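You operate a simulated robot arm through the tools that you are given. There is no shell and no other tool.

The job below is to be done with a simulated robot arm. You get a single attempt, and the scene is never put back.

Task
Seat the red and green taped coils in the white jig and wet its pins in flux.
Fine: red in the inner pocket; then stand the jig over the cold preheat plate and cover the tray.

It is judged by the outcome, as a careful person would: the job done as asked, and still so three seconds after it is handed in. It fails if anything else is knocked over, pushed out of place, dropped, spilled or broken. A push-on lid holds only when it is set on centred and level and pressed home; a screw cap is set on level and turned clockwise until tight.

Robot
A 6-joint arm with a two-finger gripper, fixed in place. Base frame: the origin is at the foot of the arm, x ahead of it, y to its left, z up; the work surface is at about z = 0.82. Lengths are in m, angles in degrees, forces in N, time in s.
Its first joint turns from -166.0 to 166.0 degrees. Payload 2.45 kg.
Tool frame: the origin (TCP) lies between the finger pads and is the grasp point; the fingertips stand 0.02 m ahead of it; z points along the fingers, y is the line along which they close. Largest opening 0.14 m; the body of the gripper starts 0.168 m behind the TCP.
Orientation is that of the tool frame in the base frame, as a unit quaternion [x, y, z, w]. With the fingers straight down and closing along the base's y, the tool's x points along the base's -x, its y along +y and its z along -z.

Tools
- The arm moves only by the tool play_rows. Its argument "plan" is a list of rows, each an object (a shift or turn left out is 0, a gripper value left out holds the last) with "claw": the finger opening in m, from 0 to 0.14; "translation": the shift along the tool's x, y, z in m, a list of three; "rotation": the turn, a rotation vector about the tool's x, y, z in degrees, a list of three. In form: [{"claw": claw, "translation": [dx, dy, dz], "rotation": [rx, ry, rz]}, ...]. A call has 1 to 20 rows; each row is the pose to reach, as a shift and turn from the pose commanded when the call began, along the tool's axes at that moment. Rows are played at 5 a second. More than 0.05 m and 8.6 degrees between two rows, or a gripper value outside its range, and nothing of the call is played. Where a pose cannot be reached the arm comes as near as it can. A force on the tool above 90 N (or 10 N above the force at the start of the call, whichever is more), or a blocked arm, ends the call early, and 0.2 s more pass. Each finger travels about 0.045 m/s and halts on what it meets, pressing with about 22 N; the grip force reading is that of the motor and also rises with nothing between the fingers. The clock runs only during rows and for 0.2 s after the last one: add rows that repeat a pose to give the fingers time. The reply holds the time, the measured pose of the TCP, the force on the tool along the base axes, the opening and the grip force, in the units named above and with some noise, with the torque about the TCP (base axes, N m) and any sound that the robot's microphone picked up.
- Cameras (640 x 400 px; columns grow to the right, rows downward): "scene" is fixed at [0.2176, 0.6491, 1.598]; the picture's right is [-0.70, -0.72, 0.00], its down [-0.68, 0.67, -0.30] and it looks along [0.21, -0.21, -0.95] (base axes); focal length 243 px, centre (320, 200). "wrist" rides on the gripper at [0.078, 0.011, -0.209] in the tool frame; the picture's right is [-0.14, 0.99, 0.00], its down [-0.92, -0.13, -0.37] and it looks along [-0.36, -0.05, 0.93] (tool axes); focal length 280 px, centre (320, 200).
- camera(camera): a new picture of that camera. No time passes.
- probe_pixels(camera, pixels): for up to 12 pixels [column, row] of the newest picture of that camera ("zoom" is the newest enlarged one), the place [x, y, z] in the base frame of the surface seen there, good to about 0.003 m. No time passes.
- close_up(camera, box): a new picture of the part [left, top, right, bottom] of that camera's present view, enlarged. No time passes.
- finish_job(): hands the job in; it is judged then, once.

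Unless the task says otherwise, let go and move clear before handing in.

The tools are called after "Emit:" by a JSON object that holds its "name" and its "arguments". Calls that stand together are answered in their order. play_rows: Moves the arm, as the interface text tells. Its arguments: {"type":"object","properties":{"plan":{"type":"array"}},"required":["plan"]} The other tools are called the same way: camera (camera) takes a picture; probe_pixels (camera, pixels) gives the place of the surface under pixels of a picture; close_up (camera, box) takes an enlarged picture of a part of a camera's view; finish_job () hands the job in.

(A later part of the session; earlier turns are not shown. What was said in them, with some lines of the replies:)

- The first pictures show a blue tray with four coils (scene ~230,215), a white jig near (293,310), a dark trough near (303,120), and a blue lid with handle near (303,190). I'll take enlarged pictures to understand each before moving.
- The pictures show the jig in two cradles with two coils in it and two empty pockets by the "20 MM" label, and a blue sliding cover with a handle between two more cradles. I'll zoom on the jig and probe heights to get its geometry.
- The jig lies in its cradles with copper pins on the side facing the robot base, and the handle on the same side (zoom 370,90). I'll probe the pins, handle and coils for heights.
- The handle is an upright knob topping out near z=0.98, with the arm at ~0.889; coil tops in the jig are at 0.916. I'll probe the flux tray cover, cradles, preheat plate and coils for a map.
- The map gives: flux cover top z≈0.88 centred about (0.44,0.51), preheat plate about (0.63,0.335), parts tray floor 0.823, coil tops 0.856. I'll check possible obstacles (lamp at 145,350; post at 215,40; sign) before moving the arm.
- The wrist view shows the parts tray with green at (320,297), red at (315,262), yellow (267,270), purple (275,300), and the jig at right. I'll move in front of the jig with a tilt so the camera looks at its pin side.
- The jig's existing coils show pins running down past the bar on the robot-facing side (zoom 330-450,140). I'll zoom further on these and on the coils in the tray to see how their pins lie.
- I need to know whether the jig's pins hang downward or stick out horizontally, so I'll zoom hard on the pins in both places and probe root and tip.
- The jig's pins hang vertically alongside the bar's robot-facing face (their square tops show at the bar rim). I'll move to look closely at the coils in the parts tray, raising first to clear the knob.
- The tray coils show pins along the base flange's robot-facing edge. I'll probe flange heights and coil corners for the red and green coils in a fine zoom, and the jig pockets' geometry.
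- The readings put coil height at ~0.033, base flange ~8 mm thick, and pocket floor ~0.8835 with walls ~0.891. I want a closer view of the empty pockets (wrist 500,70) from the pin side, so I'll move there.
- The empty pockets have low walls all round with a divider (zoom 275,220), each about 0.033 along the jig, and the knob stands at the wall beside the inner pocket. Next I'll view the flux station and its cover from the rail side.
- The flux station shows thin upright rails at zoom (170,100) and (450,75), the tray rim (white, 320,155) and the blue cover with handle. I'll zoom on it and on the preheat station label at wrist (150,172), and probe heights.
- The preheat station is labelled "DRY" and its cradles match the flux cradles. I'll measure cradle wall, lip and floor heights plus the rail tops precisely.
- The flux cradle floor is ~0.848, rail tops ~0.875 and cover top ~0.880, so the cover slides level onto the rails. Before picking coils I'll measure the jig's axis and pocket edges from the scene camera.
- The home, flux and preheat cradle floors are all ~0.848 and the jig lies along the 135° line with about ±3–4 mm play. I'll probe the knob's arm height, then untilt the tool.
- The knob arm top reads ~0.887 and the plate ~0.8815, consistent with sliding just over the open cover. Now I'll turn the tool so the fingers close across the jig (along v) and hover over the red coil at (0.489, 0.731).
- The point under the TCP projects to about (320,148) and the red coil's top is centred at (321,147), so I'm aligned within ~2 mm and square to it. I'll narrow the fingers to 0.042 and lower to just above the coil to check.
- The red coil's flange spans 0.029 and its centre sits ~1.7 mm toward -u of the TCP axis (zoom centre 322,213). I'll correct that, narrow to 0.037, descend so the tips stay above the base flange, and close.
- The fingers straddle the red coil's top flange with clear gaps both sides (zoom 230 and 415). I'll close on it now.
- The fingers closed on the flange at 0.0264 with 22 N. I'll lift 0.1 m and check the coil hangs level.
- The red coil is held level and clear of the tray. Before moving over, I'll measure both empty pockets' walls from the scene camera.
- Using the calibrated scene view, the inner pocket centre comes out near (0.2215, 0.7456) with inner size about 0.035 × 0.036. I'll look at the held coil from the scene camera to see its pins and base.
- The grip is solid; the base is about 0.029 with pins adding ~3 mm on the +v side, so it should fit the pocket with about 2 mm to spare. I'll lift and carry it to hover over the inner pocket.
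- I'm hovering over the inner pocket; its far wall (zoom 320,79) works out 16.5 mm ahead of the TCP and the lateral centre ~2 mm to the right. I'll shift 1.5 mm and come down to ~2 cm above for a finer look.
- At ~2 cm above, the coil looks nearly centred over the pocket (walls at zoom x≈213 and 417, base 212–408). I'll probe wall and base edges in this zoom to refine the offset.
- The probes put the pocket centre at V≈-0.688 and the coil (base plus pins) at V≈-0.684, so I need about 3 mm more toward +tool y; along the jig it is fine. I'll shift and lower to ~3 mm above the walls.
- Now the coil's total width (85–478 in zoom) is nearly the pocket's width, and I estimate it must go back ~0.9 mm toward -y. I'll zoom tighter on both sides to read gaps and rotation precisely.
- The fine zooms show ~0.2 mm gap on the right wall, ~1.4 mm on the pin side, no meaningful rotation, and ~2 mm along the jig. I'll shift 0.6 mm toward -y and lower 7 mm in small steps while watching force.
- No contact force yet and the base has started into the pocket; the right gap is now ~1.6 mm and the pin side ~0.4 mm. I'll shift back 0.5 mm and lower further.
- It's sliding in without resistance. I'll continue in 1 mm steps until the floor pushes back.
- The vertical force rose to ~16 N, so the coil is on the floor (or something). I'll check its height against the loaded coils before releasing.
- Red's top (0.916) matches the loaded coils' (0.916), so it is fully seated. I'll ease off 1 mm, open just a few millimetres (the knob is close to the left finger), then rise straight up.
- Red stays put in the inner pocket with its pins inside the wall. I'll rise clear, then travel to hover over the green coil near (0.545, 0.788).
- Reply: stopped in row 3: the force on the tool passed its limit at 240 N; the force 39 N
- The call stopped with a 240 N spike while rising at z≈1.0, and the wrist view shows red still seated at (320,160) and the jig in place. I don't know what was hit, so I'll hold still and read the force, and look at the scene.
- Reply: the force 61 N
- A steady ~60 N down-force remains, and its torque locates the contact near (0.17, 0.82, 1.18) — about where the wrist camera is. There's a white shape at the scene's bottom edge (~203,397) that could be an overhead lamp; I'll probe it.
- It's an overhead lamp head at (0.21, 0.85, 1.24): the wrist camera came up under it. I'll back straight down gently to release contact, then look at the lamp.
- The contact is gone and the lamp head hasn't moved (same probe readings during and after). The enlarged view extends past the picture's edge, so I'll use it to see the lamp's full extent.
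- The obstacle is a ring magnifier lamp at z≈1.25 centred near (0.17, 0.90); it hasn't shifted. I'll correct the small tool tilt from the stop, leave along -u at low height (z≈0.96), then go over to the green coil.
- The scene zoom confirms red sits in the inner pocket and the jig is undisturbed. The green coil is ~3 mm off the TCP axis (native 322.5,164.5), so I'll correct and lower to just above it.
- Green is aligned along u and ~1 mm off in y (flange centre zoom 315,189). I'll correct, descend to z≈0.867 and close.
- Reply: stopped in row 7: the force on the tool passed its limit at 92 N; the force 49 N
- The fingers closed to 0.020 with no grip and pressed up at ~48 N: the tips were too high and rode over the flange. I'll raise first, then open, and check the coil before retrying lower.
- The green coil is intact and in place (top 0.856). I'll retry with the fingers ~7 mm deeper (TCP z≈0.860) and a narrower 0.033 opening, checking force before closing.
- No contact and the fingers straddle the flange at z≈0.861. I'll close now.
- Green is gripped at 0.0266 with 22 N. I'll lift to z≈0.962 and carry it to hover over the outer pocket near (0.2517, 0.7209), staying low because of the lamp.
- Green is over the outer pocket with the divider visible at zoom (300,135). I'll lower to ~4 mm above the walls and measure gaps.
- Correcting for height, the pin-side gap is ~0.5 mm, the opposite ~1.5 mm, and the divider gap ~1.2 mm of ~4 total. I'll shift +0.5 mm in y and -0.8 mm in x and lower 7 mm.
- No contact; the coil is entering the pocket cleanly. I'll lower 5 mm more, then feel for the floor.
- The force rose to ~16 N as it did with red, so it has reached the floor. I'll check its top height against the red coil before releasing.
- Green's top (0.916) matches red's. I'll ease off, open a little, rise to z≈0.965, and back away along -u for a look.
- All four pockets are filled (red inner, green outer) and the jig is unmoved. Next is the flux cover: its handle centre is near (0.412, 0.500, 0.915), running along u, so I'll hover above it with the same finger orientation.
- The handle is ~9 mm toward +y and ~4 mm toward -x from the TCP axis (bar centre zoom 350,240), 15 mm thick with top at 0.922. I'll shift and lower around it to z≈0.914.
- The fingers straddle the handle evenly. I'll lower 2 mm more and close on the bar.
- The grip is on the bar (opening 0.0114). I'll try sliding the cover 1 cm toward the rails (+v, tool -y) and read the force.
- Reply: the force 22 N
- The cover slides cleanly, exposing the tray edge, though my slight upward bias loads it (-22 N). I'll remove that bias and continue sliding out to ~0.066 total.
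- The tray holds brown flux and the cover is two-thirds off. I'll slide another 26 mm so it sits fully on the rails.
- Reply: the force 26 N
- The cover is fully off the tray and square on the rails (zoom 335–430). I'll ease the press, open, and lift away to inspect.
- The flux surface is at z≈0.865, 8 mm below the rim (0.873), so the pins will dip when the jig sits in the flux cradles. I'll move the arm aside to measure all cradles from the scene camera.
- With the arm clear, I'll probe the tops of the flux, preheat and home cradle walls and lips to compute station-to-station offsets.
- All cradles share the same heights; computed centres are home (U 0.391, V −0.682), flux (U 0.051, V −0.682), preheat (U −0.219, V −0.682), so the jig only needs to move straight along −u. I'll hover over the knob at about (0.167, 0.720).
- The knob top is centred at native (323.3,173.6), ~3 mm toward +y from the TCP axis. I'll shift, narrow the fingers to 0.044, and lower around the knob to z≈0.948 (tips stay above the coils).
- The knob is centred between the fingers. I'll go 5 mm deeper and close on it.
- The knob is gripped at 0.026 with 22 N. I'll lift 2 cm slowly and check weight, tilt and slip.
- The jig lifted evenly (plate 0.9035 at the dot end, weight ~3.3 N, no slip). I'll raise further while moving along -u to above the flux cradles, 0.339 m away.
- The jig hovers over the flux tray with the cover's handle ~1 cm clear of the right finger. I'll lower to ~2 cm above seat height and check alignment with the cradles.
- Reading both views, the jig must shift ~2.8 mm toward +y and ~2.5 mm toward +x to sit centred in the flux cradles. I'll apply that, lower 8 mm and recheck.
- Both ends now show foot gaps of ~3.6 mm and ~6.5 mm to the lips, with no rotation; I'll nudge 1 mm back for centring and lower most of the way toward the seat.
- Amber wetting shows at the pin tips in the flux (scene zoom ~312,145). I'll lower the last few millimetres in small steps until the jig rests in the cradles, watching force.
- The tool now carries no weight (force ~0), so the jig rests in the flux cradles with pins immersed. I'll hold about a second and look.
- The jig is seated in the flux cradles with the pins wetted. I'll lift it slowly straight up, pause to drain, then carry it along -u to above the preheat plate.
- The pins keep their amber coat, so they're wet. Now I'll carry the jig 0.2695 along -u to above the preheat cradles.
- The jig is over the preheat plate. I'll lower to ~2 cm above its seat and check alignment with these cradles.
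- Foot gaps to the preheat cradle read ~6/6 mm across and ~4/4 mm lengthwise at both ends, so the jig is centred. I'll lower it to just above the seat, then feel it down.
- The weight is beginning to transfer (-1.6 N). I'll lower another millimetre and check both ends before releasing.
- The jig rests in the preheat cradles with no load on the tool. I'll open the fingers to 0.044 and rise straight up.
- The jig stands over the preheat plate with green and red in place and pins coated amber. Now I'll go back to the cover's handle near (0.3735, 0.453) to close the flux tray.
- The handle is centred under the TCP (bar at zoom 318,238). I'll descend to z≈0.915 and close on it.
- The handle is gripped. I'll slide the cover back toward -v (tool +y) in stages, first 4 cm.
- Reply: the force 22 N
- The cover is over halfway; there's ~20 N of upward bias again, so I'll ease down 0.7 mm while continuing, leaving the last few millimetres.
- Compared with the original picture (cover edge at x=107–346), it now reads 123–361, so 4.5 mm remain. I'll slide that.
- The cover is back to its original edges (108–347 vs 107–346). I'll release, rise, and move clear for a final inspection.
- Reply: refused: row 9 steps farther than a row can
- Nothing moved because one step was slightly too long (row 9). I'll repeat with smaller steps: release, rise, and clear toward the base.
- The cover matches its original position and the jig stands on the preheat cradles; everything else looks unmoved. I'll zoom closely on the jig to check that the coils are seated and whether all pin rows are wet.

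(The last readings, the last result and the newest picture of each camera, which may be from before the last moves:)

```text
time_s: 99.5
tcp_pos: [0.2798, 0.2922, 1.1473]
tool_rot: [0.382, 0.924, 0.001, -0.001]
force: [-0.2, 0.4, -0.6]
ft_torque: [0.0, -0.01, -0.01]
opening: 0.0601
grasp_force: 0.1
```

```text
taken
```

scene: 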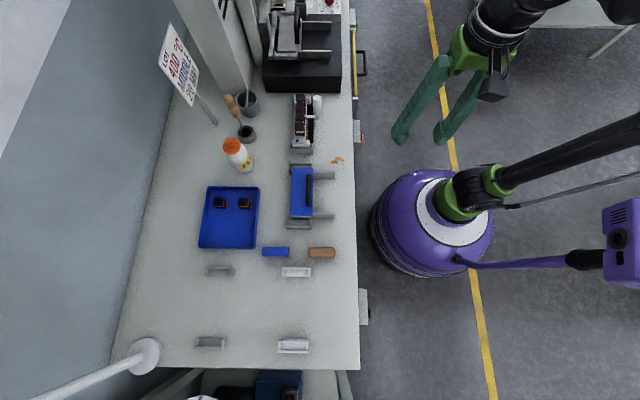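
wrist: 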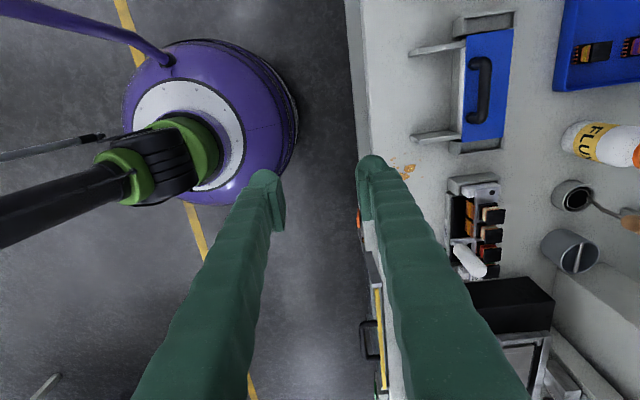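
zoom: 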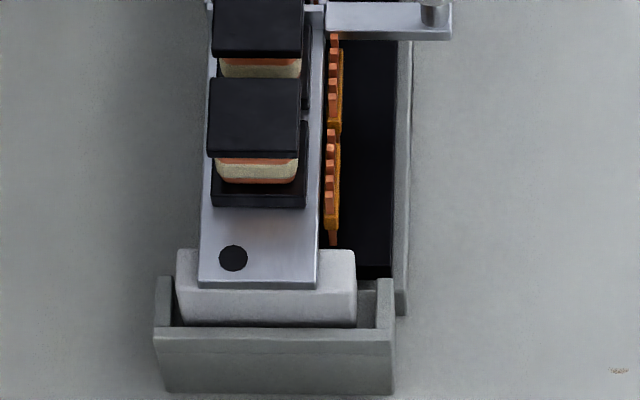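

Green is in the outer pocket, red in the inner, and the hanging pins are coated amber. A last check: jig level (coil-top heights) and the lamp and parts-tray positions.

Emit:
{"name": "probe_pixels", "arguments": {"camera": "zoom", "pixels": [[255, 115], [260, 25], [270, 270], [220, 280], [270, 310], [260, 235]]}}

Emit:
{"name": "close_up", "arguments": {"camera": "scene", "box": [286, 90, 326, 120]}}

Emit:
{"name": "probe_pixels", "arguments": {"camera": "zoom", "pixels": [[240, 100], [240, 220], [240, 350], [470, 100], [360, 100], [320, 75]]}}

Emit:
{"name": "close_up", "arguments": {"camera": "scene", "box": [40, 380, 400, 400]}}

Emit:
{"name": "probe_pixels", "arguments": {"camera": "zoom", "pixels": [[260, 230], [290, 240], [310, 250], [330, 270], [240, 240], [220, 260], [340, 310], [200, 300]]}}

```text
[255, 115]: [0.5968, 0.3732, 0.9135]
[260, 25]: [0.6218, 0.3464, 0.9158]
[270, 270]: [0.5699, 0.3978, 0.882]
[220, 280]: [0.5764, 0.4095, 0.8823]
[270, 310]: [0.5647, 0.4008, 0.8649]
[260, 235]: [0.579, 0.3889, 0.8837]
```

```text
13.33 times, centred on (306, 105) of scene
```

zoom: 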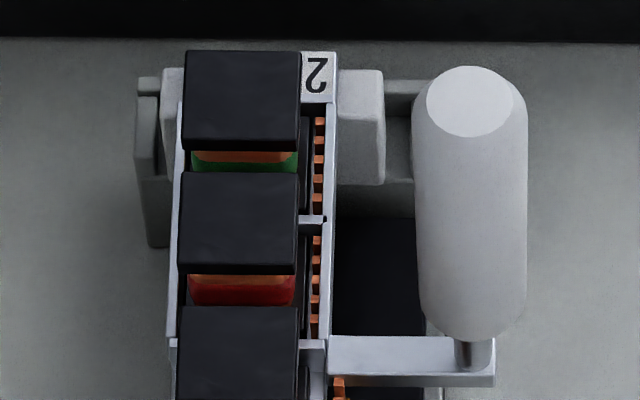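

```text
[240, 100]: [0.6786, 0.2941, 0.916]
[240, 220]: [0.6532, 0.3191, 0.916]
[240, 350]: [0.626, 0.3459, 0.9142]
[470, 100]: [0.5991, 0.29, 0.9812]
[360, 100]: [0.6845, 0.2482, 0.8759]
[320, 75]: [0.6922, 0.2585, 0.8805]
```

```text
1.78 times, centred on (220, 390) of scene
```

zoom: 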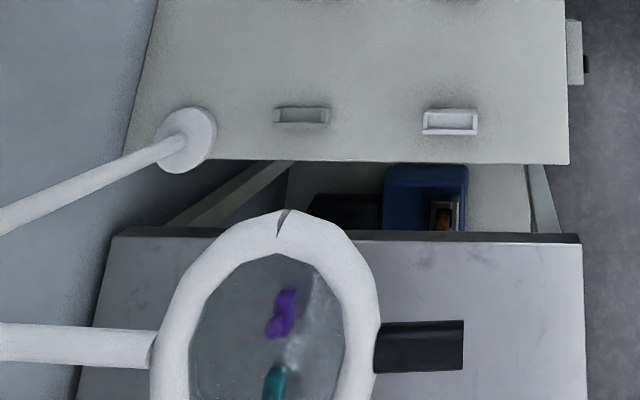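

```text
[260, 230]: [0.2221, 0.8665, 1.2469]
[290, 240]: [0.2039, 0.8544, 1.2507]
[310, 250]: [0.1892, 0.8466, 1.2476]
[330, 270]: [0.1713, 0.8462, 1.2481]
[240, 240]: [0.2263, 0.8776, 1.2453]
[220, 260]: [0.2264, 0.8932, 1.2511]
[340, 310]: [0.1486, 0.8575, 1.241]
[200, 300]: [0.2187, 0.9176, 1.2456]
```

All coil tops read 0.914–0.916 and both jig ends are at the same height, so the jig sits level over the preheat plate. The lamp and the other items are where they were, the flux tray is covered, and the gripper is empty and clear, so I'm handing the job in.

Emit:
{"name": "finish_job", "arguments": {}}

```text
The job is handed in.
```

The job is handed in. The red coil is in the jig's inner pocket and the green one is in the outer pocket next to the "20 MM" label. The jig now stands level over the preheat plate, and the flux tray is covered again.

- **Flux:** I set the jig down in the flux cradles for about two seconds. The pins hanging below the two coils that were already in the jig came out coated. The red and green coils' pins sit inside their pockets and don't hang below the jig, so I don't think they touched the flux.
- **Contact with the lamp:** while rising from the jig, the wrist camera came up under the ring magnifier lamp, with a 240 N force spike. I backed off, and the lamp read the same position afterwards and again at the end.
- **Missed grip on the green coil:** on the first try the fingers rode over the coil and pressed it into the parts tray, peaking at 92 N. It looked undamaged, and I picked it up cleanly on the second try.

In the last pictures nothing else had been moved, dropped or spilled, and the arm is empty and clear of the bench.
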